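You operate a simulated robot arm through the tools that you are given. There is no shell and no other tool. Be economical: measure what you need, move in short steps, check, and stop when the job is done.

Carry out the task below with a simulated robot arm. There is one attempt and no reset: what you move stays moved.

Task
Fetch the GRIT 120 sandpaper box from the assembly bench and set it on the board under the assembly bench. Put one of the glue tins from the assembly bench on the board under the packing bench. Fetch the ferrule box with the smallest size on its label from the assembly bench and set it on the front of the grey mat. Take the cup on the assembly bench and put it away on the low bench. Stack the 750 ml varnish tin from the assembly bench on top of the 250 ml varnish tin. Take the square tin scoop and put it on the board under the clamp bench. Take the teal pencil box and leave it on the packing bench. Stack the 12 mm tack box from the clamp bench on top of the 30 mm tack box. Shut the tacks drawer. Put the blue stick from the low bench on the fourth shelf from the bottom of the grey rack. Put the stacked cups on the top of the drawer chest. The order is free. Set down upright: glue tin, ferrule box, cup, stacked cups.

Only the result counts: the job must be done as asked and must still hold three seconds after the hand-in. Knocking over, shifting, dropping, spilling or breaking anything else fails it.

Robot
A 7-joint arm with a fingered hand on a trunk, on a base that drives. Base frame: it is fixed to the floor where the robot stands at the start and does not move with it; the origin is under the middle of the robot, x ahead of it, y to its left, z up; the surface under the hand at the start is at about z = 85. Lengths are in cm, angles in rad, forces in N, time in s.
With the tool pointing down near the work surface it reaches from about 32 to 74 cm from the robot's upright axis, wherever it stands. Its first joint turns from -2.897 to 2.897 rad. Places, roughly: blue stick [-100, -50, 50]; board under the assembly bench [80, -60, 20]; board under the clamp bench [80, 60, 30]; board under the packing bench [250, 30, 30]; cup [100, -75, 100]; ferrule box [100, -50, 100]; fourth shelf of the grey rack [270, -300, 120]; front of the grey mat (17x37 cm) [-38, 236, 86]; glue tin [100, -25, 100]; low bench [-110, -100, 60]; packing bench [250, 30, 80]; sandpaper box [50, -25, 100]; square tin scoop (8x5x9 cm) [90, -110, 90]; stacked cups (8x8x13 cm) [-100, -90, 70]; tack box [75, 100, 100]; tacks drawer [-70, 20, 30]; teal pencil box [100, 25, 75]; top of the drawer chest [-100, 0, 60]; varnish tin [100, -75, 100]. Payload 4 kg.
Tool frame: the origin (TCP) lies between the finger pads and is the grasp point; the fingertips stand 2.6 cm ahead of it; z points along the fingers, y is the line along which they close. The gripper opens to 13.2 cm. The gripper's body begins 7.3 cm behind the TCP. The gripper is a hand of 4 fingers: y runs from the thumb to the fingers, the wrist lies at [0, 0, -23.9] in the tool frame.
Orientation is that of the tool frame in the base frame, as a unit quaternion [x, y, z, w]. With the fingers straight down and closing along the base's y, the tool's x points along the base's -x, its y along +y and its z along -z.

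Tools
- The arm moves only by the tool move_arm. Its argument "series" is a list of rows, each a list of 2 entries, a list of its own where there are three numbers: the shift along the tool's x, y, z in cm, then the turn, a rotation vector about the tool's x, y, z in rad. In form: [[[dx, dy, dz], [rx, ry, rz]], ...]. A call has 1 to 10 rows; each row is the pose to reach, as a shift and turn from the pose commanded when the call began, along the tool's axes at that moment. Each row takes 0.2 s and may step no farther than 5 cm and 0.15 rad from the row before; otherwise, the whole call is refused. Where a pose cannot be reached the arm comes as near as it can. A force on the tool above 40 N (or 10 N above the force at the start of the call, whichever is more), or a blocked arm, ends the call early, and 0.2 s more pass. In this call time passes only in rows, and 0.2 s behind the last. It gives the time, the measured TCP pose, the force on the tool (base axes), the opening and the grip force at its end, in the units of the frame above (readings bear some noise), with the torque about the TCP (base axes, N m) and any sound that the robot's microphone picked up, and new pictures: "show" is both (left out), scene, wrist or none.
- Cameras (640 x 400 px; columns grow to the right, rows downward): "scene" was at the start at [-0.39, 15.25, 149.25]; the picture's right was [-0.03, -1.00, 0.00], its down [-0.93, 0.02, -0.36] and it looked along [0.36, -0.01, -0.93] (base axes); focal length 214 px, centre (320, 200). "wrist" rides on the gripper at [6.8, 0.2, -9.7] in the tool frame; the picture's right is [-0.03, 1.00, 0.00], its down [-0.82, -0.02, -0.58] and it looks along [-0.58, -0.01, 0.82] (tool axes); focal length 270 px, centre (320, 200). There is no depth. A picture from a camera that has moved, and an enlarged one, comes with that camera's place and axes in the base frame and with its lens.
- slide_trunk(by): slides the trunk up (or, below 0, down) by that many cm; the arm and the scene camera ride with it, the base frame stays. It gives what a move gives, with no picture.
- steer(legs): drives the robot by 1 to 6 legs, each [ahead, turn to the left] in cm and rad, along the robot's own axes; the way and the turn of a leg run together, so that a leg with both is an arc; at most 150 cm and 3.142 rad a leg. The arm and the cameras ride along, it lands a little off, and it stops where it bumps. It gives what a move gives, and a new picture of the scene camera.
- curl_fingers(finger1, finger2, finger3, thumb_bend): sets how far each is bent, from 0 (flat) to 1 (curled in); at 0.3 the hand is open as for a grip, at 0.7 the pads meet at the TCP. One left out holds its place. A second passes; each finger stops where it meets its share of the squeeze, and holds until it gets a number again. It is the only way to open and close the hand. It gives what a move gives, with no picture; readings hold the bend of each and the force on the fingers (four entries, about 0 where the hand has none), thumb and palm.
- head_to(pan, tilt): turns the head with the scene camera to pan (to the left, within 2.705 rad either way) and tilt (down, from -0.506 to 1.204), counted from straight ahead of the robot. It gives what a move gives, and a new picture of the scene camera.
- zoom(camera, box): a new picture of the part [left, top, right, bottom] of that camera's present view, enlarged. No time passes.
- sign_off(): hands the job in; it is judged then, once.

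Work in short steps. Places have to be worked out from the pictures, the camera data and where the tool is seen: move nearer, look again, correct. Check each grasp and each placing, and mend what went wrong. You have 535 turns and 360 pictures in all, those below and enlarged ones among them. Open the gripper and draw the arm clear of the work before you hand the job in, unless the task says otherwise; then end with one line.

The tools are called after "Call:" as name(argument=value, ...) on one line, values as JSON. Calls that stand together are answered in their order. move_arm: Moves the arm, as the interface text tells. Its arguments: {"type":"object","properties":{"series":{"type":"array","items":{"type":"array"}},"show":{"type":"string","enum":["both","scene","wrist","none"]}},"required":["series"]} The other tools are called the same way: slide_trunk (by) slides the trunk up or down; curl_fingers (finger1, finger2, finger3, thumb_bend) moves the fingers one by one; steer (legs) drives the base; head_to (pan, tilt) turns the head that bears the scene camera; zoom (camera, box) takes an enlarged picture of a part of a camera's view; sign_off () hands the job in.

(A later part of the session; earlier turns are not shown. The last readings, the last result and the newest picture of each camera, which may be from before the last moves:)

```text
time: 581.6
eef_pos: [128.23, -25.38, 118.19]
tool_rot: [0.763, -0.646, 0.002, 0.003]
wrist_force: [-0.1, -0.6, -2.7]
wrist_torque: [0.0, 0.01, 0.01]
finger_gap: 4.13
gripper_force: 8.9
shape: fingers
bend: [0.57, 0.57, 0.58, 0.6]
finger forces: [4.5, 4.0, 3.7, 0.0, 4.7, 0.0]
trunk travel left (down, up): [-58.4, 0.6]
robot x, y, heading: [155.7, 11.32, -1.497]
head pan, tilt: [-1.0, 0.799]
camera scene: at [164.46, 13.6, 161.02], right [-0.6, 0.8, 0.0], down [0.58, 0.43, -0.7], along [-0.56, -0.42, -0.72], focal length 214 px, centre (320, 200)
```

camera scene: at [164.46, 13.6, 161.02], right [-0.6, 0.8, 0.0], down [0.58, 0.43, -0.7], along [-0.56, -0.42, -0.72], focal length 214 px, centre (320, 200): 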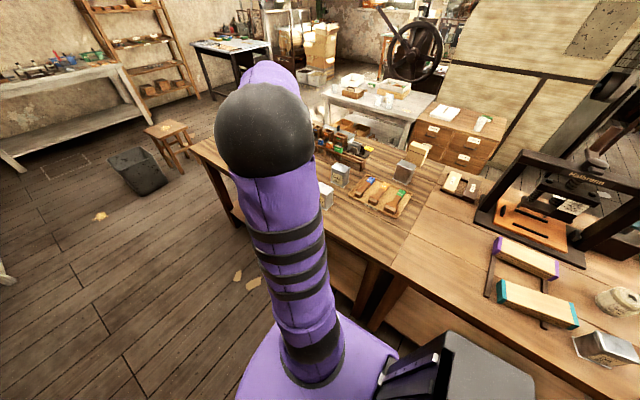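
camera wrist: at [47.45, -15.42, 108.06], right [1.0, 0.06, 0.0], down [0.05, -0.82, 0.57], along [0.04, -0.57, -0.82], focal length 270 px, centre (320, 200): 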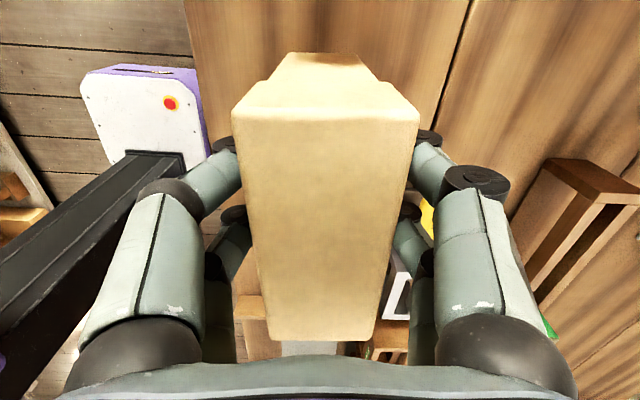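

Call:
steer(legs=[[0, -0.3], [36, 0], [0, 0.23]])

Call:
move_arm(series=[[[2, -2, 0], [0, 0, 0]]], show="wrist")

```text
time: 585.9
eef_pos: [117.38, -58.41, 118.08]
tool_rot: [0.74, -0.673, 0.002, 0.004]
wrist_force: [0.8, 0.2, -2.1]
wrist_torque: [-0.01, 0.0, -0.02]
finger_gap: 4.12
gripper_force: 8.4
shape: fingers
bend: [0.57, 0.57, 0.58, 0.6]
finger forces: [4.5, 4.0, 3.7, 0.1, 4.8, 0.0]
trunk travel left (down, up): [-58.4, 0.6]
robot x, y, heading: [147.98, -23.73, -1.569]
head pan, tilt: [-1.0, 0.799]
camera scene: at [156.38, -22.1, 161.03], right [-0.54, 0.84, 0.0], down [0.6, 0.39, -0.7], along [-0.59, -0.38, -0.72], focal length 214 px, centre (320, 200)
```

scene: 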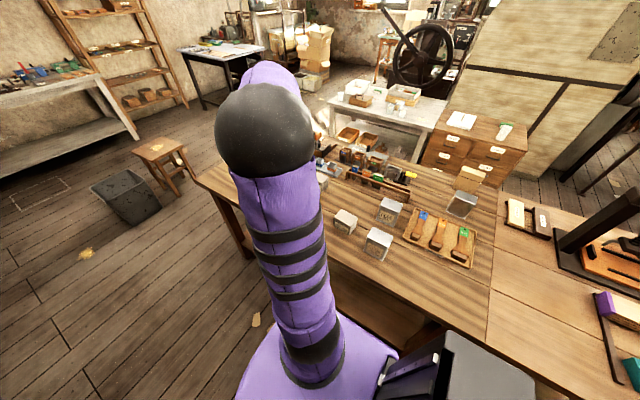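

```text
time: 586.3
eef_pos: [119.52, -60.09, 118.18]
tool_rot: [0.739, -0.673, 0.002, 0.003]
wrist_force: [-0.2, -0.7, -1.4]
wrist_torque: [0.0, -0.01, 0.01]
finger_gap: 4.14
gripper_force: 8.3
shape: fingers
bend: [0.57, 0.57, 0.58, 0.6]
finger forces: [4.6, 4.1, 3.8, 0.1, 4.7, 0.0]
trunk travel left (down, up): [-58.4, 0.6]
robot x, y, heading: [147.99, -23.74, -1.572]
head pan, tilt: [-1.0, 0.799]
camera wrist: at [119.89, -66.9, 127.95], right [-1.0, -0.07, 0.0], down [-0.05, 0.82, 0.57], along [-0.04, 0.57, -0.82], focal length 270 px, centre (320, 200)
```

wrist: 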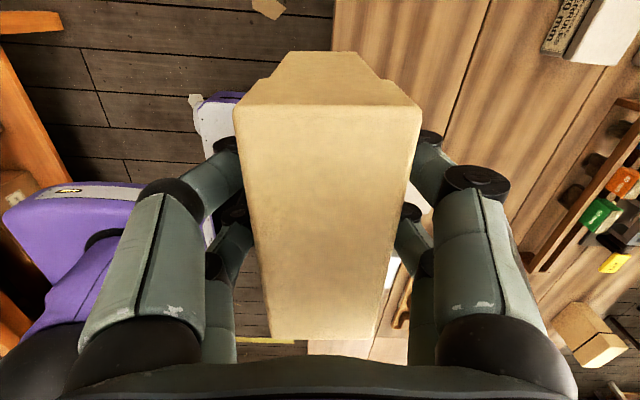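

Bring the box into the aisle ahead, then lower the trunk fully.

Call:
move_arm(series=[[[3.7, -2.3, 0], [0, 0, 0]], [[7.4, -4.6, 0], [0, 0, 0]], [[11.1, -6.9, 0], [0, 0, 0]], [[14.9, -9.1, 0], [0, 0, 0]]], show="none")

Call:
slide_trunk(by=-40)

Call:
slide_trunk(by=-17)

Call:
head_to(pan=-0.7, tilt=0.7)

```text
time: 587.3
eef_pos: [130.12, -74.21, 118.25]
tool_rot: [0.739, -0.674, 0.002, 0.004]
wrist_force: [-0.8, -0.5, -1.2]
wrist_torque: [0.01, -0.01, 0.0]
finger_gap: 4.11
gripper_force: 8.5
shape: fingers
bend: [0.57, 0.57, 0.58, 0.6]
finger forces: [4.5, 3.9, 3.7, 0.0, 4.7, 0.0]
trunk travel left (down, up): [-58.4, 0.6]
robot x, y, heading: [148.16, -23.58, -1.573]
head pan, tilt: [-1.0, 0.799]
```

```text
time: 591.1
eef_pos: [130.13, -74.04, 78.26]
tool_rot: [0.74, -0.673, 0.001, 0.004]
wrist_force: [0.3, 0.8, -1.3]
wrist_torque: [-0.02, -0.03, 0.0]
finger_gap: 4.11
gripper_force: 8.3
shape: fingers
bend: [0.57, 0.57, 0.58, 0.6]
finger forces: [4.5, 4.0, 3.7, 0.1, 4.7, 0.0]
trunk travel left (down, up): [-18.4, 40.6]
robot x, y, heading: [148.18, -24.03, -1.568]
head pan, tilt: [-1.0, 0.799]
```

```text
time: 593.0
eef_pos: [130.15, -74.01, 61.42]
tool_rot: [0.74, -0.673, 0.002, 0.004]
wrist_force: [0.4, -0.3, -1.8]
wrist_torque: [-0.02, -0.01, -0.04]
finger_gap: 4.11
gripper_force: 8.4
shape: fingers
bend: [0.57, 0.57, 0.58, 0.6]
finger forces: [4.5, 4.0, 3.7, 0.0, 4.7, 0.0]
trunk travel left (down, up): [-1.4, 57.6]
robot x, y, heading: [148.31, -23.92, -1.568]
head pan, tilt: [-1.0, 0.799]
```

```text
time: 593.8
eef_pos: [130.14, -74.03, 61.29]
tool_rot: [0.74, -0.673, 0.002, 0.003]
wrist_force: [0.1, -0.2, -2.9]
wrist_torque: [0.0, -0.01, -0.01]
finger_gap: 4.13
gripper_force: 8.7
shape: fingers
bend: [0.57, 0.57, 0.58, 0.6]
finger forces: [4.6, 4.0, 3.7, 0.0, 4.7, 0.0]
trunk travel left (down, up): [-1.4, 57.6]
robot x, y, heading: [147.82, -24.01, -1.571]
head pan, tilt: [-0.7, 0.7]
camera scene: at [157.7, -24.23, 104.85], right [-0.76, 0.64, 0.0], down [0.42, 0.49, -0.76], along [-0.49, -0.58, -0.64], focal length 214 px, centre (320, 200)
```

scene: 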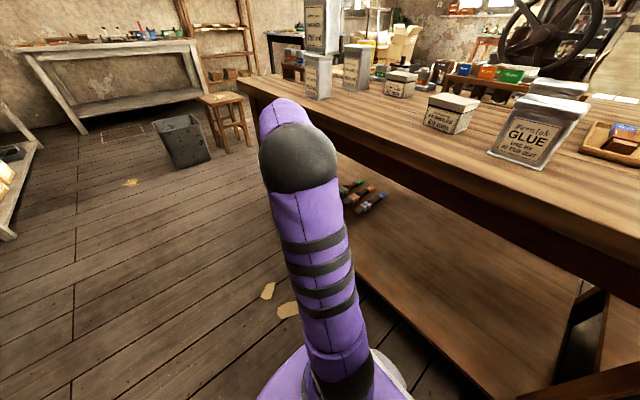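

The board here reaches nearly to the bench's back edge. Lower the box in the aisle, then slide it under.

Call:
move_arm(series=[[[0, 0, 4.8], [0, 0, 0]], [[0, 0, 9.6], [0, 0, 0]], [[0, 0, 14.4], [0, 0, 0]], [[0, 0, 19.2], [0, 0, 0]], [[0, 0, 23], [0, 0, 0]]], show="wrist")

```text
time: 595.0
eef_pos: [129.89, -74.27, 38.14]
tool_rot: [0.74, -0.672, 0.002, 0.004]
wrist_force: [-1.2, 0.1, -1.8]
wrist_torque: [-0.01, 0.0, 0.0]
finger_gap: 4.1
gripper_force: 8.5
shape: fingers
bend: [0.57, 0.57, 0.58, 0.6]
finger forces: [4.6, 3.9, 3.9, 0.1, 4.8, 0.1]
trunk travel left (down, up): [-1.4, 57.6]
robot x, y, heading: [147.76, -23.37, -1.575]
head pan, tilt: [-0.7, 0.7]
camera wrist: at [130.19, -81.13, 47.98], right [-1.0, -0.07, 0.0], down [-0.05, 0.82, 0.57], along [-0.04, 0.57, -0.82], focal length 270 px, centre (320, 200)
```

wrist: 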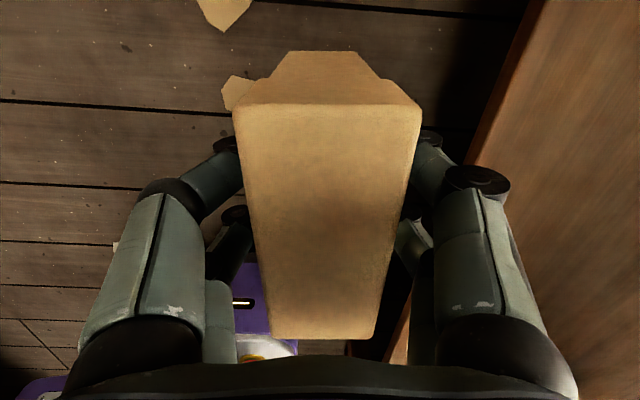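

Call:
move_arm(series=[[[-0.4, 4.2, 0], [0, 0, 0]], [[-0.8, 8.4, 0], [0, 0, 0]], [[-1.2, 12.6, 0], [0, 0, 0]], [[-1.6, 16.8, 0], [0, 0, 0]], [[-2, 21, 0], [0, 0, 0]]], show="both")

```text
time: 596.2
eef_pos: [108.96, -74.21, 38.47]
tool_rot: [0.74, -0.673, 0.002, 0.004]
wrist_force: [-0.8, 0.1, -2.7]
wrist_torque: [-0.01, -0.04, 0.0]
finger_gap: 4.13
gripper_force: 8.5
shape: fingers
bend: [0.57, 0.57, 0.58, 0.6]
finger forces: [4.5, 4.0, 3.9, 0.0, 4.9, 0.0]
trunk travel left (down, up): [-1.4, 57.6]
robot x, y, heading: [147.8, -23.77, -1.568]
head pan, tilt: [-0.7, 0.7]
camera scene: at [157.72, -24.23, 104.85], right [-0.77, 0.64, 0.0], down [0.41, 0.49, -0.76], along [-0.49, -0.59, -0.64], focal length 214 px, centre (320, 200)
camera wrist: at [109.25, -81.11, 48.16], right [-1.0, -0.07, 0.0], down [-0.06, 0.82, 0.57], along [-0.04, 0.57, -0.82], focal length 270 px, centre (320, 200)
```

scene: 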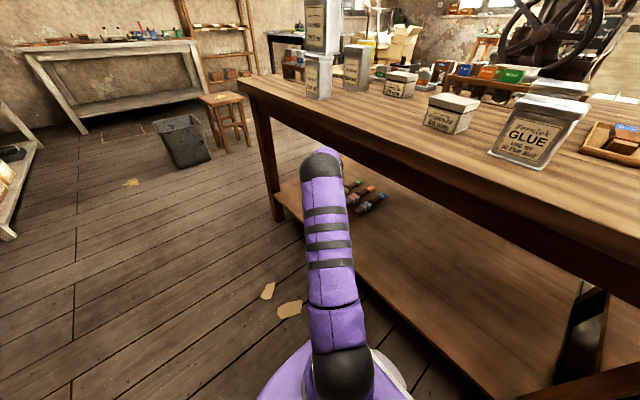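
wrist: 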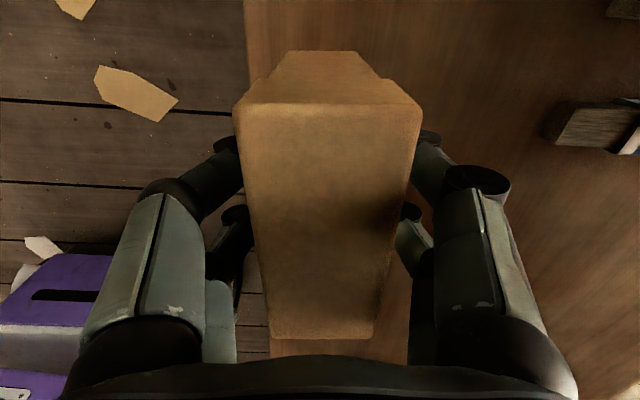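

Call:
move_arm(series=[[[-0.2, 2.5, 0], [0, 0, 0]], [[-0.2, 2.5, 1.2], [0, 0, 0]], [[-0.2, 2.5, 2.4], [0, 0, 0]]], show="none")

Call:
move_arm(series=[[[0, 0, 0.8], [0, 0, 0]]], show="none")

Call:
move_arm(series=[[[0, 0, 0.7], [0, 0, 0]]], show="none")

```text
time: 597.0
eef_pos: [106.42, -74.34, 35.84]
tool_rot: [0.739, -0.674, 0.002, 0.003]
wrist_force: [-0.1, 0.8, -2.2]
wrist_torque: [0.02, 0.0, -0.01]
finger_gap: 4.12
gripper_force: 8.3
shape: fingers
bend: [0.57, 0.57, 0.58, 0.6]
finger forces: [4.6, 4.0, 3.9, 0.0, 4.9, 0.0]
trunk travel left (down, up): [-1.4, 57.6]
robot x, y, heading: [147.66, -23.82, -1.571]
head pan, tilt: [-0.7, 0.7]
```

```text
time: 597.4
eef_pos: [106.28, -74.25, 35.23]
tool_rot: [0.739, -0.673, 0.003, 0.003]
wrist_force: [-0.3, 0.3, -1.4]
wrist_torque: [0.01, 0.01, 0.03]
finger_gap: 4.15
gripper_force: 8.6
shape: fingers
bend: [0.57, 0.57, 0.58, 0.6]
finger forces: [4.6, 4.1, 3.8, 0.1, 4.9, 0.0]
trunk travel left (down, up): [-1.4, 57.6]
robot x, y, heading: [147.86, -23.64, -1.575]
head pan, tilt: [-0.7, 0.7]
```

```text
time: 597.8
eef_pos: [106.21, -74.23, 34.34]
tool_rot: [0.74, -0.673, 0.002, 0.003]
wrist_force: [0.0, 0.7, -1.8]
wrist_torque: [0.03, -0.05, 0.01]
finger_gap: 4.1
gripper_force: 8.5
shape: fingers
bend: [0.57, 0.57, 0.58, 0.6]
finger forces: [4.6, 4.2, 3.9, 0.1, 4.9, 0.0]
trunk travel left (down, up): [-1.4, 57.6]
robot x, y, heading: [147.61, -23.71, -1.569]
head pan, tilt: [-0.7, 0.7]
```

Call:
move_arm(series=[[[0, 0, 0.7], [0, 0, 0]]], show="none")

Call:
move_arm(series=[[[0, 0, 0.5], [0, 0, 0]]], show="none")

```text
time: 598.2
eef_pos: [106.35, -74.23, 33.8]
tool_rot: [0.74, -0.673, 0.002, 0.003]
wrist_force: [0.4, 0.8, -1.8]
wrist_torque: [-0.02, -0.03, -0.01]
finger_gap: 4.08
gripper_force: 9.0
shape: fingers
bend: [0.57, 0.57, 0.58, 0.6]
finger forces: [4.7, 4.1, 3.8, 0.0, 4.9, 0.0]
trunk travel left (down, up): [-1.4, 57.6]
robot x, y, heading: [147.99, -23.75, -1.572]
head pan, tilt: [-0.7, 0.7]
```

```text
time: 598.6
eef_pos: [106.37, -74.35, 33.31]
tool_rot: [0.74, -0.673, 0.002, 0.005]
wrist_force: [1.1, 0.8, 1.1]
wrist_torque: [0.03, -0.04, -0.01]
finger_gap: 4.1
gripper_force: 9.3
shape: fingers
bend: [0.57, 0.57, 0.58, 0.6]
finger forces: [4.7, 4.2, 4.3, 0.0, 5.4, 0.0]
trunk travel left (down, up): [-1.4, 57.6]
robot x, y, heading: [148.22, -23.98, -1.573]
head pan, tilt: [-0.7, 0.7]
```

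Call:
move_arm(series=[[[0, 0, 0.3], [0, 0, 0]]], show="none")

Call:
curl_fingers(finger1=0.42, finger2=0.42, finger3=0.42, thumb_bend=0.42)

Call:
zoom(camera="wrist", box=[0, 0, 640, 400])

```text
time: 599.0
eef_pos: [106.31, -74.21, 33.21]
tool_rot: [0.739, -0.673, 0.002, 0.006]
wrist_force: [1.0, 1.0, 14.0]
wrist_torque: [0.0, -0.08, 0.0]
finger_gap: 4.09
gripper_force: 11.2
shape: fingers
bend: [0.57, 0.58, 0.58, 0.61]
finger forces: [5.5, 5.0, 5.3, 0.0, 6.6, 0.0]
trunk travel left (down, up): [-1.4, 57.6]
robot x, y, heading: [147.75, -23.81, -1.574]
head pan, tilt: [-0.7, 0.7]
```

```text
time: 600.0
eef_pos: [106.42, -74.26, 33.0]
tool_rot: [0.74, -0.673, 0.002, 0.004]
wrist_force: [-0.5, 0.3, -0.1]
wrist_torque: [0.02, -0.01, 0.01]
finger_gap: 9.26
gripper_force: 0.1
shape: fingers
bend: [0.42, 0.42, 0.42, 0.42]
finger forces: [0.0, 0.0, 0.0, 0.0, 0.0, 0.1]
trunk travel left (down, up): [-1.4, 57.6]
robot x, y, heading: [147.89, -23.73, -1.568]
head pan, tilt: [-0.7, 0.7]
```

```text
1.00 times, centred on (320, 200) of wrist (not enlarged: the box is as wide or as high as the picture)
camera zoom: at [106.71, -81.01, 42.7], right [-1.0, -0.07, 0.0], down [-0.05, 0.82, 0.57], along [-0.04, 0.57, -0.82], focal length 270 px, centre (320, 200)
```

zoom: 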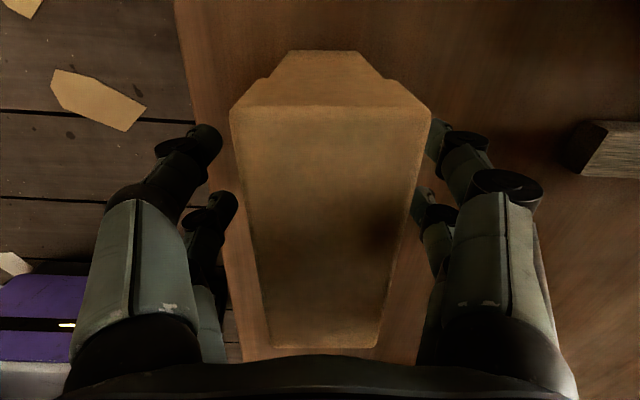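

The box stands on the board. Rising far is blocked by the bench, so I rise 5 cm and slide out along the box's length (+y).

Call:
move_arm(series=[[[0, 0.2, -2.5], [0, 0, 0]], [[0, 0.2, -5], [0, 0, 0]]], show="wrist")

```text
time: 600.6
eef_pos: [106.35, -74.1, 37.93]
tool_rot: [0.74, -0.673, 0.002, 0.004]
wrist_force: [-0.3, 0.4, 0.0]
wrist_torque: [0.01, 0.01, 0.02]
finger_gap: 9.26
gripper_force: 0.0
shape: fingers
bend: [0.42, 0.42, 0.42, 0.42]
finger forces: [0.1, 0.0, 0.1, 0.1, 0.1, 0.0]
trunk travel left (down, up): [-1.4, 57.6]
robot x, y, heading: [147.73, -24.08, -1.569]
head pan, tilt: [-0.7, 0.7]
camera wrist: at [106.66, -80.94, 47.74], right [-1.0, -0.07, 0.0], down [-0.05, 0.82, 0.57], along [-0.04, 0.57, -0.82], focal length 270 px, centre (320, 200)
```

wrist: 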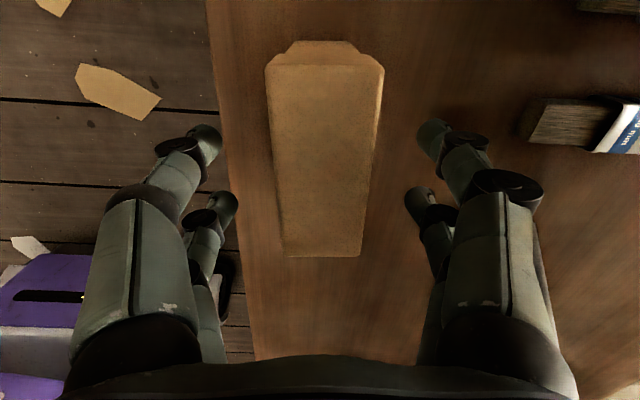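

Call:
move_arm(series=[[[-4, -0.4, -0.3], [0, 0, 0]], [[-8, -0.8, -0.6], [0, 0, 0]], [[-12, -1.2, -0.9], [0, 0, 0]], [[-14, -1.4, -1], [0, 0, 0]]], show="wrist")

```text
time: 601.8
eef_pos: [109.34, -64.04, 37.38]
tool_rot: [0.751, -0.66, 0.01, -0.015]
wrist_force: [-1.1, 0.1, -0.3]
wrist_torque: [-0.04, -0.04, -0.02]
finger_gap: 9.3
gripper_force: 0.0
shape: fingers
bend: [0.42, 0.42, 0.42, 0.42]
finger forces: [0.0, 0.0, 0.0, 0.0, 0.1, 0.0]
trunk travel left (down, up): [-1.4, 57.6]
robot x, y, heading: [148.33, -26.51, -1.38]
head pan, tilt: [-0.7, 0.7]
stopped in row 4: the arm was blocked; the commanded pose is now the measured one
camera wrist: at [109.52, -71.02, 47.1], right [-0.99, -0.1, -0.03], down [-0.1, 0.81, 0.58], along [-0.03, 0.58, -0.81], focal length 270 px, centre (320, 200)
```

wrist: 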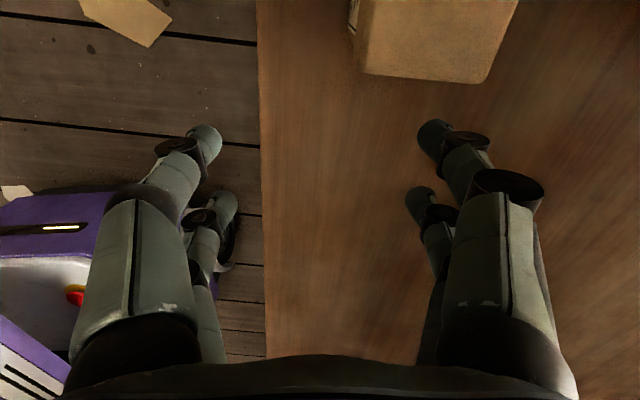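

Cleared the box. Now pull the hand out into the aisle.

Call:
move_arm(series=[[[0.5, -4, 0], [0, 0, 0]], [[1, -8, 0], [0, 0, 0]], [[1.5, -12, 0], [0, 0, 0]], [[2, -16, 0], [0, 0, 0]], [[2.6, -20, 0], [0, 0, 0]]], show="both")

```text
time: 603.0
eef_pos: [129.1, -64.02, 38.36]
tool_rot: [0.756, -0.655, 0.009, -0.007]
wrist_force: [-0.3, -0.1, 0.0]
wrist_torque: [0.0, -0.02, 0.0]
finger_gap: 9.33
gripper_force: 0.1
shape: fingers
bend: [0.42, 0.42, 0.42, 0.42]
finger forces: [0.0, 0.1, 0.0, 0.0, 0.1, 0.0]
trunk travel left (down, up): [-1.4, 57.6]
robot x, y, heading: [148.14, -26.07, -1.421]
head pan, tilt: [-0.7, 0.7]
camera scene: at [157.92, -25.04, 104.85], right [-0.85, 0.52, 0.0], down [0.34, 0.55, -0.76], along [-0.4, -0.65, -0.64], focal length 214 px, centre (320, 200)
camera wrist: at [129.56, -70.88, 48.08], right [-0.99, -0.12, -0.02], down [-0.11, 0.81, 0.58], along [-0.05, 0.57, -0.82], focal length 270 px, centre (320, 200)
```

scene: 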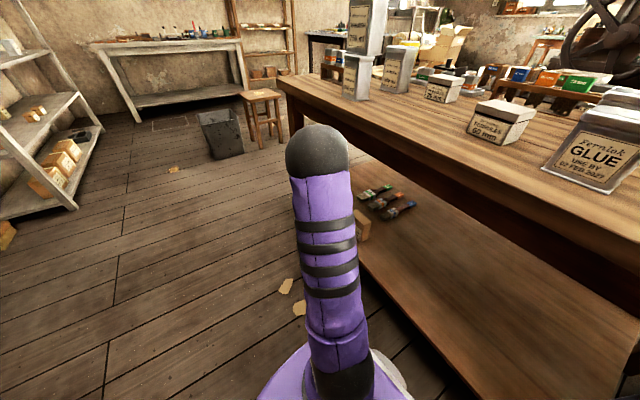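
wrist: 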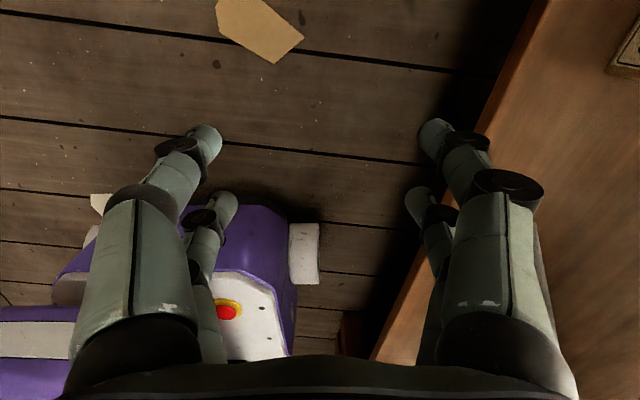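

Call:
zoom(camera="scene", box=[330, 170, 430, 260])

```text
4.44 times, centred on (380, 215) of scene
camera zoom: at [157.92, -25.04, 104.85], right [-0.85, 0.52, 0.0], down [0.34, 0.55, -0.76], along [-0.4, -0.65, -0.64], focal length 953 px, centre (53, 133)
```

zoom: 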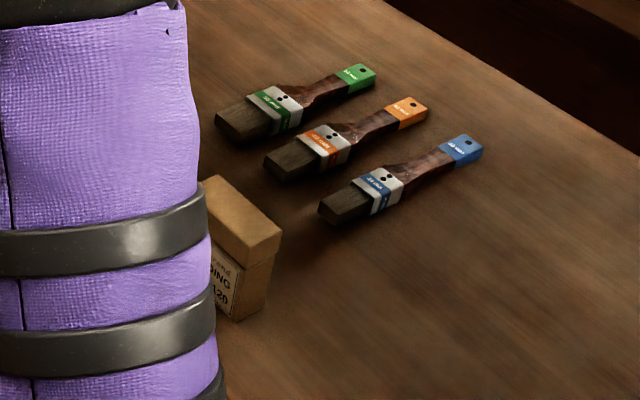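

GRIT 120 box stands upright on the board. Now raise the arm for the last item, the 20 mm ferrule box.

Call:
move_arm(series=[[[1, -4, 0], [0, 0, 0]], [[3, -6.5, -1], [0, 0, 0]]], show="none")

Call:
slide_trunk(by=40)

Call:
slide_trunk(by=17)

Call:
steer(legs=[[0, -0.15], [30, 0]])

```text
time: 603.6
eef_pos: [135.95, -66.02, 39.53]
tool_rot: [0.756, -0.654, 0.008, -0.007]
wrist_force: [-0.6, 0.0, 0.1]
wrist_torque: [-0.02, 0.0, -0.04]
finger_gap: 9.35
gripper_force: 0.0
shape: fingers
bend: [0.42, 0.42, 0.42, 0.42]
finger forces: [0.0, 0.0, 0.0, 0.0, 0.0, 0.0]
trunk travel left (down, up): [-1.4, 57.6]
robot x, y, heading: [147.77, -26.12, -1.421]
head pan, tilt: [-0.7, 0.7]
```

```text
time: 607.4
eef_pos: [135.91, -65.94, 79.6]
tool_rot: [0.756, -0.655, 0.009, -0.009]
wrist_force: [-0.5, -0.5, 0.0]
wrist_torque: [0.03, -0.01, 0.0]
finger_gap: 9.36
gripper_force: 0.1
shape: fingers
bend: [0.42, 0.42, 0.42, 0.42]
finger forces: [0.1, 0.1, 0.1, 0.0, 0.0, 0.0]
trunk travel left (down, up): [-41.4, 17.6]
robot x, y, heading: [148.34, -26.1, -1.422]
head pan, tilt: [-0.7, 0.7]
```

```text
time: 609.4
eef_pos: [135.95, -66.05, 96.45]
tool_rot: [0.756, -0.655, 0.008, -0.008]
wrist_force: [-0.1, 0.8, -0.3]
wrist_torque: [0.01, -0.03, 0.02]
finger_gap: 9.32
gripper_force: 0.1
shape: fingers
bend: [0.42, 0.42, 0.42, 0.42]
finger forces: [0.0, 0.1, 0.0, 0.0, 0.1, 0.0]
trunk travel left (down, up): [-58.4, 0.6]
robot x, y, heading: [147.96, -25.81, -1.424]
head pan, tilt: [-0.7, 0.7]
```

```text
time: 612.1
eef_pos: [130.46, -94.41, 96.6]
tool_rot: [-0.707, 0.707, -0.008, 0.007]
wrist_force: [0.2, -0.2, -0.1]
wrist_torque: [-0.01, -0.01, -0.01]
finger_gap: 9.32
gripper_force: 0.1
shape: fingers
bend: [0.42, 0.42, 0.42, 0.42]
finger forces: [0.1, 0.0, 0.0, 0.1, 0.1, 0.0]
trunk travel left (down, up): [-58.4, 0.6]
robot x, y, heading: [148.17, -56.48, -1.566]
head pan, tilt: [-0.7, 0.7]
camera scene: at [157.93, -57.0, 161.85], right [-0.77, 0.64, 0.0], down [0.41, 0.5, -0.76], along [-0.49, -0.59, -0.64], focal length 214 px, centre (320, 200)
```

scene: 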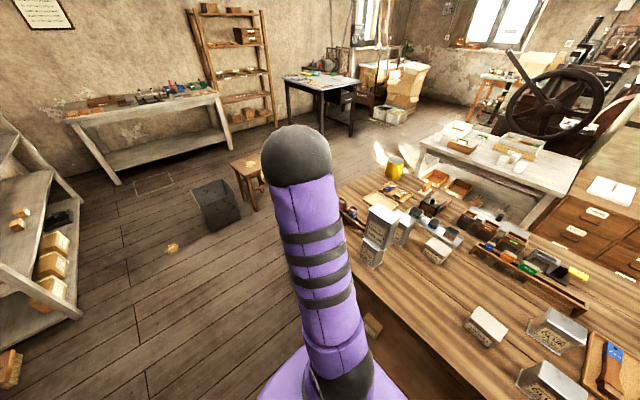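

Call:
zoom(camera="scene", box=[360, 190, 500, 300])

```text
3.64 times, centred on (430, 245) of scene
camera zoom: at [157.93, -57.0, 161.85], right [-0.77, 0.64, 0.0], down [0.41, 0.5, -0.76], along [-0.49, -0.59, -0.64], focal length 780 px, centre (-80, 36)
```

zoom: 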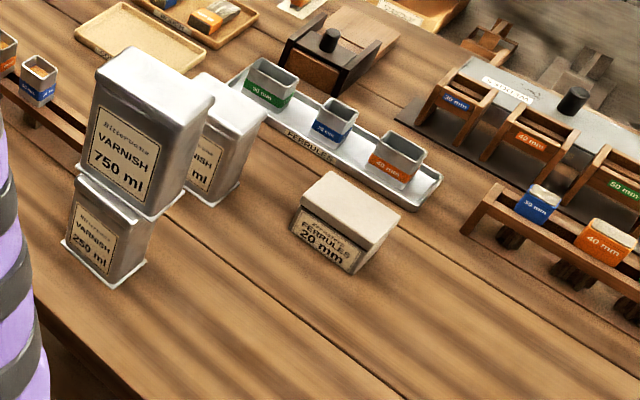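

Ferrule 20 mm: centre ≈(85.4,−67.7), 8.1 wide in y. Rise in the aisle and rotate the hand so it closes along y.

Call:
move_arm(series=[[[-2, 0, -3], [0, 0, -0.15]], [[-4, 0, -6], [0, 0, -0.3]], [[-6, 0, -9], [0, 0, -0.45]], [[-8, 0, -12], [0, 0, -0.6]], [[-10, 0, -15], [0, 0, -0.75]], [[-12, 1, -18], [0, 0, -0.9]], [[-14, 3, -20], [0, 0, -1.05]], [[-17, 6, -20], [0, 0, -1.2]], [[-20, 9, -20], [0, 0, -1.35]], [[-23, 12, -20], [0, 0, -1.5]]], show="none")

Call:
curl_fingers(finger1=0.36, finger2=0.36, finger3=0.36, thumb_bend=0.36)

```text
time: 614.3
eef_pos: [117.86, -71.22, 116.43]
tool_rot: [0.999, -0.036, 0.011, 0.0]
wrist_force: [0.1, -0.3, 0.3]
wrist_torque: [0.0, -0.01, -0.02]
finger_gap: 9.31
gripper_force: 0.0
shape: fingers
bend: [0.42, 0.42, 0.42, 0.42]
finger forces: [0.1, 0.1, 0.0, 0.1, 0.1, 0.0]
trunk travel left (down, up): [-58.4, 0.6]
robot x, y, heading: [148.07, -56.32, -1.57]
head pan, tilt: [-0.7, 0.7]
```

```text
time: 615.3
eef_pos: [117.97, -71.39, 116.21]
tool_rot: [0.999, -0.036, 0.011, 0.002]
wrist_force: [0.5, 0.0, 0.3]
wrist_torque: [-0.03, 0.01, -0.01]
finger_gap: 11.28
gripper_force: 0.0
shape: fingers
bend: [0.36, 0.36, 0.36, 0.36]
finger forces: [0.1, 0.0, 0.0, 0.1, 0.0, 0.0]
trunk travel left (down, up): [-58.4, 0.6]
robot x, y, heading: [147.91, -56.49, -1.57]
head pan, tilt: [-0.7, 0.7]
```

Call:
move_arm(series=[[[-2, -2.3, 0], [0, 0, 0]], [[-6.5, -2.3, 0], [0, 0, 0]], [[-11, -2.3, 0], [0, 0, 0]], [[-15.5, -2.3, 0], [0, 0, 0]], [[-20, -2.3, 1], [0, 0, 0]]], show="wrist")

```text
time: 616.5
eef_pos: [98.1, -67.71, 114.79]
tool_rot: [0.999, -0.034, 0.012, 0.001]
wrist_force: [0.2, -0.3, -0.9]
wrist_torque: [0.0, 0.0, 0.01]
finger_gap: 11.29
gripper_force: 0.1
shape: fingers
bend: [0.36, 0.36, 0.36, 0.36]
finger forces: [0.0, 0.0, 0.1, 0.1, 0.0, 0.1]
trunk travel left (down, up): [-58.4, 0.6]
robot x, y, heading: [148.27, -56.63, -1.561]
head pan, tilt: [-0.7, 0.7]
camera wrist: at [104.47, -68.41, 124.63], right [-0.1, -1.0, 0.0], down [-0.83, 0.08, 0.56], along [-0.56, 0.05, -0.83], focal length 270 px, centre (320, 200)
```

wrist: 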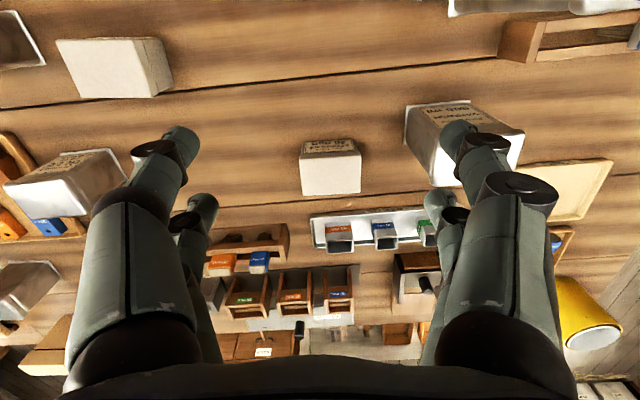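

Call:
move_arm(series=[[[-4.4, 0.5, 2], [0, 0, 0]], [[-8.8, 1, 4], [0, 0, 0]], [[-13.1, 1.45, 6], [0, 0, 0]], [[-13.1, 1.45, 11], [0, 0, 0]], [[-13.1, 1.45, 15], [0, 0, 0]]], show="wrist")

```text
time: 617.7
eef_pos: [85.4, -68.03, 99.15]
tool_rot: [0.999, -0.036, 0.011, 0.0]
wrist_force: [0.1, -0.1, 0.3]
wrist_torque: [0.0, -0.01, 0.0]
finger_gap: 11.28
gripper_force: 0.1
shape: fingers
bend: [0.36, 0.36, 0.36, 0.36]
finger forces: [0.0, 0.0, 0.0, 0.0, 0.1, 0.0]
trunk travel left (down, up): [-58.4, 0.6]
robot x, y, heading: [148.33, -56.43, -1.564]
head pan, tilt: [-0.7, 0.7]
camera wrist: at [91.86, -68.76, 109.05], right [-0.1, -1.0, 0.0], down [-0.83, 0.08, 0.56], along [-0.56, 0.05, -0.83], focal length 270 px, centre (320, 200)
```

wrist: 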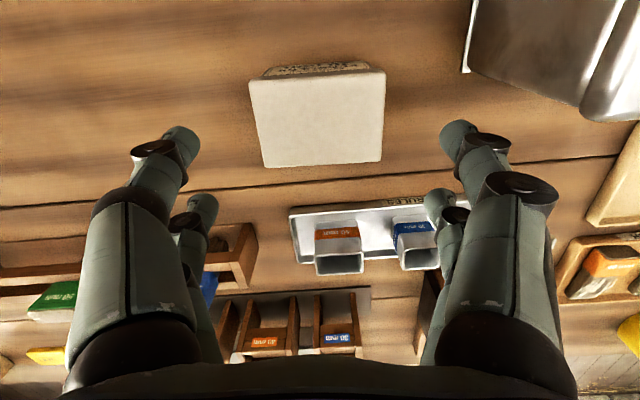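

Call:
move_arm(series=[[[0, 0, 4], [0, 0, 0]], [[0, 0, 7.8], [0, 0, 0]]], show="wrist")

Call:
curl_fingers(finger1=0.6, finger2=0.6, finger3=0.6, thumb_bend=0.6)

Call:
move_arm(series=[[[0, 0, -2], [0, 0, 0]], [[0, 0, -5], [0, 0, 0]]], show="wrist")

```text
time: 618.3
eef_pos: [85.42, -68.11, 91.55]
tool_rot: [0.999, -0.036, 0.011, 0.001]
wrist_force: [-0.8, 0.2, 0.7]
wrist_torque: [-0.02, 0.0, 0.02]
finger_gap: 11.29
gripper_force: 0.1
shape: fingers
bend: [0.36, 0.36, 0.36, 0.36]
finger forces: [0.1, 0.1, 0.0, 0.0, 0.0, 0.0]
trunk travel left (down, up): [-58.4, 0.6]
robot x, y, heading: [148.36, -56.7, -1.569]
head pan, tilt: [-0.7, 0.7]
camera wrist: at [91.89, -68.77, 101.35], right [-0.1, -1.0, 0.0], down [-0.83, 0.08, 0.56], along [-0.56, 0.05, -0.83], focal length 270 px, centre (320, 200)
```

wrist: 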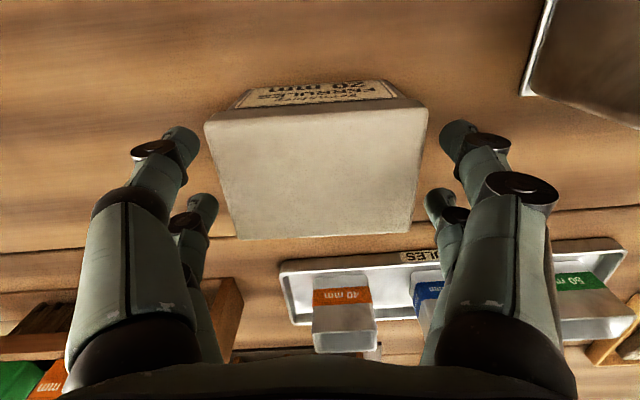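

```text
time: 619.3
eef_pos: [85.53, -68.01, 91.49]
tool_rot: [0.999, -0.035, 0.012, 0.001]
wrist_force: [-0.2, 1.3, 0.4]
wrist_torque: [-0.02, 0.04, -0.01]
finger_gap: 8.02
gripper_force: 22.5
shape: fingers
bend: [0.44, 0.44, 0.48, 0.53]
finger forces: [11.2, 11.0, 8.1, 0.1, 14.9, 0.0]
trunk travel left (down, up): [-58.4, 0.6]
robot x, y, heading: [148.31, -56.77, -1.562]
head pan, tilt: [-0.7, 0.7]
```

```text
time: 619.9
eef_pos: [85.36, -68.03, 96.7]
tool_rot: [0.999, -0.036, 0.011, 0.0]
wrist_force: [-0.7, -0.1, -2.9]
wrist_torque: [-0.01, 0.03, -0.01]
finger_gap: 8.05
gripper_force: 22.8
shape: fingers
bend: [0.44, 0.43, 0.48, 0.53]
finger forces: [11.3, 11.1, 8.0, 0.1, 14.6, 0.0]
trunk travel left (down, up): [-58.4, 0.6]
robot x, y, heading: [148.0, -56.52, -1.568]
head pan, tilt: [-0.7, 0.7]
camera wrist: at [91.83, -68.77, 106.48], right [-0.1, -1.0, 0.0], down [-0.83, 0.08, 0.56], along [-0.56, 0.05, -0.83], focal length 270 px, centre (320, 200)
```

wrist: 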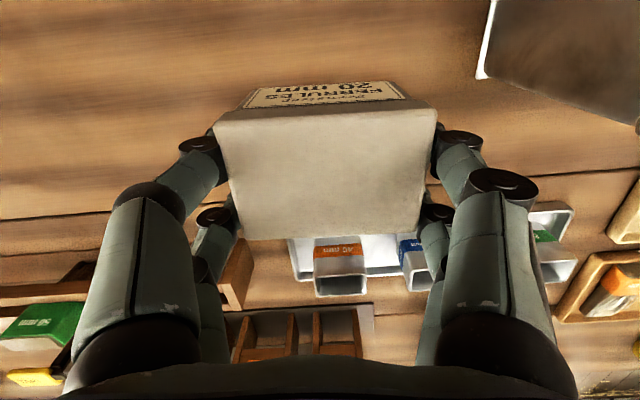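

Held. Lift and tuck in, then reverse up the aisle.

Call:
move_arm(series=[[[1, 0, -4], [0, 0, 0]], [[3, 0, -8], [0, 0, 0]], [[6, 0, -12], [0, 0, 0]], [[9, -1, -15.5], [0, 0, 0]], [[13, -1, -18], [0, 0, 0]], [[17, -1, -20], [0, 0, 0]], [[21.5, -1, -21], [0, 0, 0]], [[26, -1, -22], [0, 0, 0]]], show="none")

```text
time: 621.7
eef_pos: [110.92, -68.97, 119.35]
tool_rot: [0.999, -0.036, 0.011, 0.002]
wrist_force: [-0.5, 0.0, -2.6]
wrist_torque: [0.03, 0.01, -0.01]
finger_gap: 8.06
gripper_force: 22.6
shape: fingers
bend: [0.44, 0.43, 0.48, 0.53]
finger forces: [11.2, 11.2, 8.0, 0.1, 14.6, 0.0]
trunk travel left (down, up): [-58.4, 0.6]
robot x, y, heading: [147.91, -56.73, -1.56]
head pan, tilt: [-0.7, 0.7]
```

Call:
steer(legs=[[-150, 0], [0, -0.03], [-63, 0]])

```text
time: 632.6
eef_pos: [118.68, 146.5, 119.27]
tool_rot: [0.997, -0.081, 0.011, 0.002]
wrist_force: [0.3, 0.4, -2.2]
wrist_torque: [0.01, 0.06, 0.0]
finger_gap: 8.03
gripper_force: 22.6
shape: fingers
bend: [0.44, 0.43, 0.48, 0.53]
finger forces: [11.4, 11.3, 7.9, 0.0, 14.6, 0.0]
trunk travel left (down, up): [-58.4, 0.6]
robot x, y, heading: [156.94, 155.41, -1.657]
head pan, tilt: [-0.7, 0.7]
camera scene: at [166.68, 154.22, 161.85], right [-0.71, 0.71, 0.0], down [0.45, 0.46, -0.77], along [-0.54, -0.54, -0.64], focal length 214 px, centre (320, 200)
```

scene: 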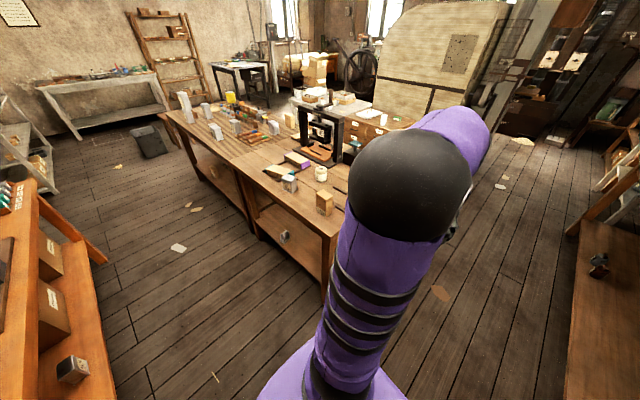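

Call:
steer(legs=[[0, -1.61], [150, 0]])

Call:
head_to(pan=-0.7, tilt=0.6)

```text
time: 644.3
eef_pos: [0.1, 210.17, 119.26]
tool_rot: [-0.637, 0.771, -0.008, -0.01]
wrist_force: [0.1, 0.2, -3.3]
wrist_torque: [0.03, -0.01, -0.04]
finger_gap: 8.04
gripper_force: 22.5
shape: fingers
bend: [0.44, 0.43, 0.48, 0.53]
finger forces: [11.1, 11.0, 7.8, 0.1, 14.3, 0.0]
trunk travel left (down, up): [-58.4, 0.6]
robot x, y, heading: [8.02, 171.86, 3.029]
head pan, tilt: [-0.7, 0.7]
camera scene: at [6.25, 162.13, 161.85], right [0.73, 0.69, 0.0], down [0.44, -0.47, -0.76], along [-0.53, 0.56, -0.64], focal length 214 px, centre (320, 200)
```

scene: 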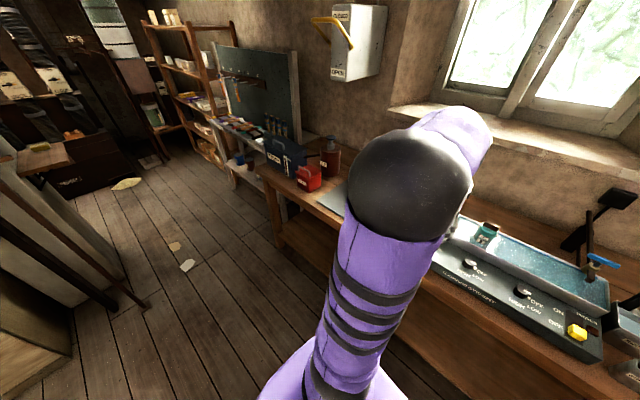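

```text
time: 645.0
eef_pos: [-0.01, 210.19, 119.37]
tool_rot: [-0.637, 0.771, -0.008, -0.009]
wrist_force: [-0.6, 0.4, -2.5]
wrist_torque: [0.04, -0.03, -0.01]
finger_gap: 8.02
gripper_force: 22.4
shape: fingers
bend: [0.44, 0.43, 0.48, 0.53]
finger forces: [11.1, 11.0, 7.9, 0.0, 14.3, 0.1]
trunk travel left (down, up): [-58.4, 0.6]
robot x, y, heading: [7.9, 171.7, 3.029]
head pan, tilt: [-0.7, 0.6]
camera scene: at [6.02, 162.38, 162.71], right [0.73, 0.69, 0.0], down [0.39, -0.41, -0.82], along [-0.57, 0.6, -0.57], focal length 214 px, centre (320, 200)
```

scene: 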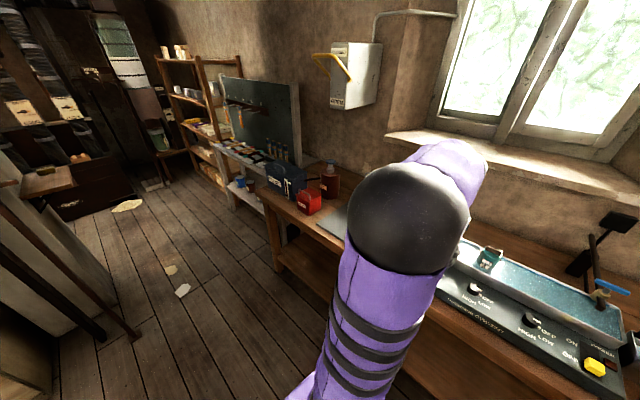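

Call:
steer(legs=[[33, 0], [0, 0.11]])

Call:
move_arm(series=[[[-2, 0, 0], [0, 0, 0]]], show="wrist")

```text
time: 647.8
eef_pos: [-36.7, 212.65, 119.35]
tool_rot: [-0.679, 0.734, -0.008, -0.009]
wrist_force: [0.3, 0.0, -3.5]
wrist_torque: [0.04, 0.0, -0.04]
finger_gap: 8.04
gripper_force: 22.1
shape: fingers
bend: [0.44, 0.43, 0.48, 0.53]
finger forces: [11.2, 11.0, 7.9, 0.0, 14.2, 0.0]
trunk travel left (down, up): [-58.4, 0.6]
robot x, y, heading: [-24.58, 175.52, -3.14]
head pan, tilt: [-0.7, 0.6]
camera scene: at [-25.4, 165.86, 162.71], right [0.64, 0.77, 0.0], down [0.43, -0.36, -0.82], along [-0.63, 0.53, -0.57], focal length 214 px, centre (320, 200)
```

scene: 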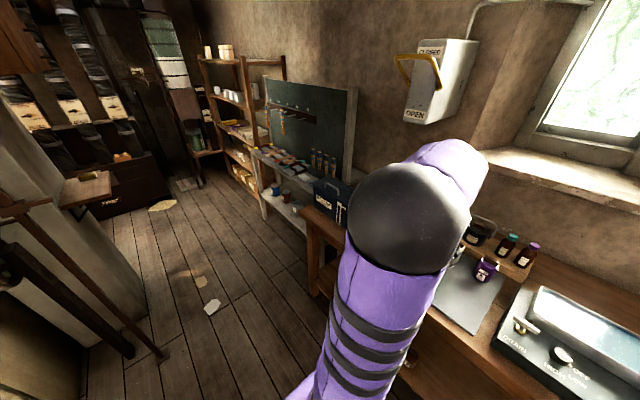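

```text
time: 648.2
eef_pos: [-36.62, 214.51, 119.37]
tool_rot: [-0.679, 0.734, -0.009, -0.009]
wrist_force: [-0.5, -0.2, -3.8]
wrist_torque: [0.01, -0.01, 0.0]
finger_gap: 8.02
gripper_force: 22.7
shape: fingers
bend: [0.44, 0.43, 0.48, 0.53]
finger forces: [11.3, 11.0, 8.0, 0.1, 14.4, 0.0]
trunk travel left (down, up): [-58.4, 0.6]
robot x, y, heading: [-24.54, 175.57, -3.142]
head pan, tilt: [-0.7, 0.6]
camera wrist: at [-37.46, 208.01, 129.19], right [-0.99, 0.1, 0.0], down [0.09, 0.83, 0.56], along [0.06, 0.55, -0.83], focal length 270 px, centre (320, 200)
```

wrist: 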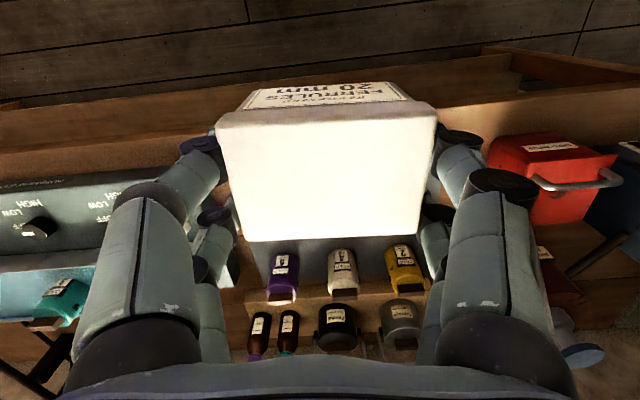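

The mat's front strip lies just ahead (bottles at y ≈250 behind it). Move the box over (−38,236) and lower.

Call:
move_arm(series=[[[-4.2, 0.6, 0], [0, 0, 0]], [[-8.4, 1.2, 0], [0, 0, 0]], [[-12.6, 1.8, 0], [0, 0, 0]], [[-16.8, 2.4, 0], [0, 0, 0]], [[-21.1, 3, 0], [0, 0, 0]], [[-21.1, 3, 5], [0, 0, 0]], [[-21.1, 3, 10], [0, 0, 0]], [[-21.1, 3, 15], [0, 0, 0]], [[-21.1, 3, 20], [0, 0, 0]]], show="both")

```text
time: 650.2
eef_pos: [-37.84, 235.44, 98.86]
tool_rot: [-0.679, 0.734, -0.007, -0.009]
wrist_force: [0.2, 0.6, -3.1]
wrist_torque: [0.02, 0.0, -0.03]
finger_gap: 8.05
gripper_force: 22.3
shape: fingers
bend: [0.44, 0.43, 0.48, 0.53]
finger forces: [11.4, 11.0, 8.1, 0.1, 14.3, 0.1]
trunk travel left (down, up): [-58.4, 0.6]
robot x, y, heading: [-24.61, 175.52, -3.143]
head pan, tilt: [-0.7, 0.6]
camera scene: at [-25.4, 165.9, 162.72], right [0.64, 0.77, 0.0], down [0.43, -0.36, -0.82], along [-0.63, 0.53, -0.57], focal length 214 px, centre (320, 200)
camera wrist: at [-38.62, 228.85, 108.71], right [-0.99, 0.1, 0.0], down [0.09, 0.82, 0.56], along [0.06, 0.56, -0.83], focal length 270 px, centre (320, 200)
```

scene: 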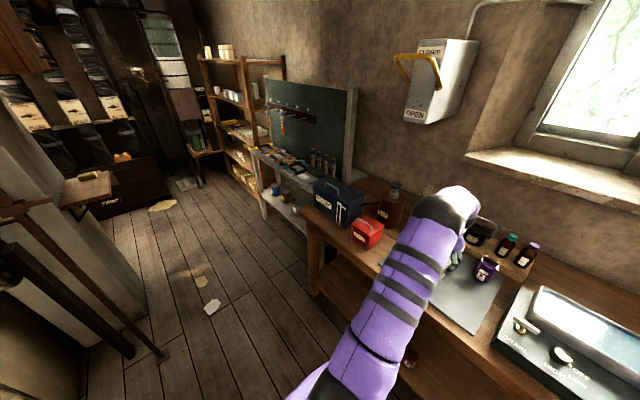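
wrist: 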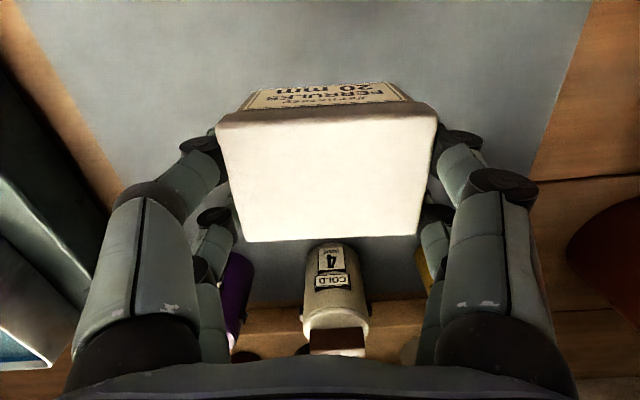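

Call:
move_arm(series=[[[0.5, 0, 2], [0, 0, 0]], [[0.8, 0, 4], [0, 0, 0]], [[0.8, 0, 5.3], [0, 0, 0]]], show="none")

Call:
move_arm(series=[[[0, 0, 0.6], [0, 0, 0]]], show="none")

```text
time: 651.0
eef_pos: [-38.06, 234.54, 93.46]
tool_rot: [-0.679, 0.734, -0.008, -0.009]
wrist_force: [-0.3, 0.2, -3.2]
wrist_torque: [-0.01, -0.02, 0.01]
finger_gap: 8.02
gripper_force: 22.3
shape: fingers
bend: [0.44, 0.43, 0.48, 0.53]
finger forces: [11.4, 11.0, 8.1, 0.1, 14.3, 0.0]
trunk travel left (down, up): [-58.4, 0.6]
robot x, y, heading: [-24.3, 175.34, -3.144]
head pan, tilt: [-0.7, 0.6]
```

```text
time: 651.4
eef_pos: [-37.92, 234.49, 92.94]
tool_rot: [-0.679, 0.734, -0.007, -0.009]
wrist_force: [0.7, 0.6, -2.5]
wrist_torque: [0.0, -0.01, 0.01]
finger_gap: 8.03
gripper_force: 22.2
shape: fingers
bend: [0.44, 0.43, 0.48, 0.53]
finger forces: [11.4, 11.0, 8.1, 0.0, 14.2, 0.0]
trunk travel left (down, up): [-58.4, 0.6]
robot x, y, heading: [-24.83, 175.39, -3.141]
head pan, tilt: [-0.7, 0.6]
```

Call:
move_arm(series=[[[0, 0, 0.5], [0, 0, 0]]], show="none")

Call:
move_arm(series=[[[0, 0, 0.4], [0, 0, 0]]], show="none")

```text
time: 651.8
eef_pos: [-38.06, 234.53, 92.61]
tool_rot: [-0.679, 0.734, -0.006, -0.008]
wrist_force: [0.1, -2.5, 7.8]
wrist_torque: [-0.08, 0.19, 0.08]
finger_gap: 8.02
gripper_force: 22.6
shape: fingers
bend: [0.44, 0.43, 0.49, 0.53]
finger forces: [10.9, 10.9, 7.9, 0.0, 14.7, 0.0]
trunk travel left (down, up): [-58.4, 0.6]
robot x, y, heading: [-24.74, 175.33, -3.138]
head pan, tilt: [-0.7, 0.6]
```

```text
time: 652.2
eef_pos: [-37.87, 234.54, 92.45]
tool_rot: [-0.679, 0.734, -0.005, -0.007]
wrist_force: [2.8, -2.6, 30.2]
wrist_torque: [-0.2, 0.13, 0.11]
finger_gap: 8.02
gripper_force: 22.0
shape: fingers
bend: [0.44, 0.43, 0.5, 0.54]
finger forces: [10.5, 10.5, 8.3, 0.0, 15.0, 0.0]
trunk travel left (down, up): [-58.4, 0.6]
robot x, y, heading: [-24.69, 175.33, -3.142]
head pan, tilt: [-0.7, 0.6]
```

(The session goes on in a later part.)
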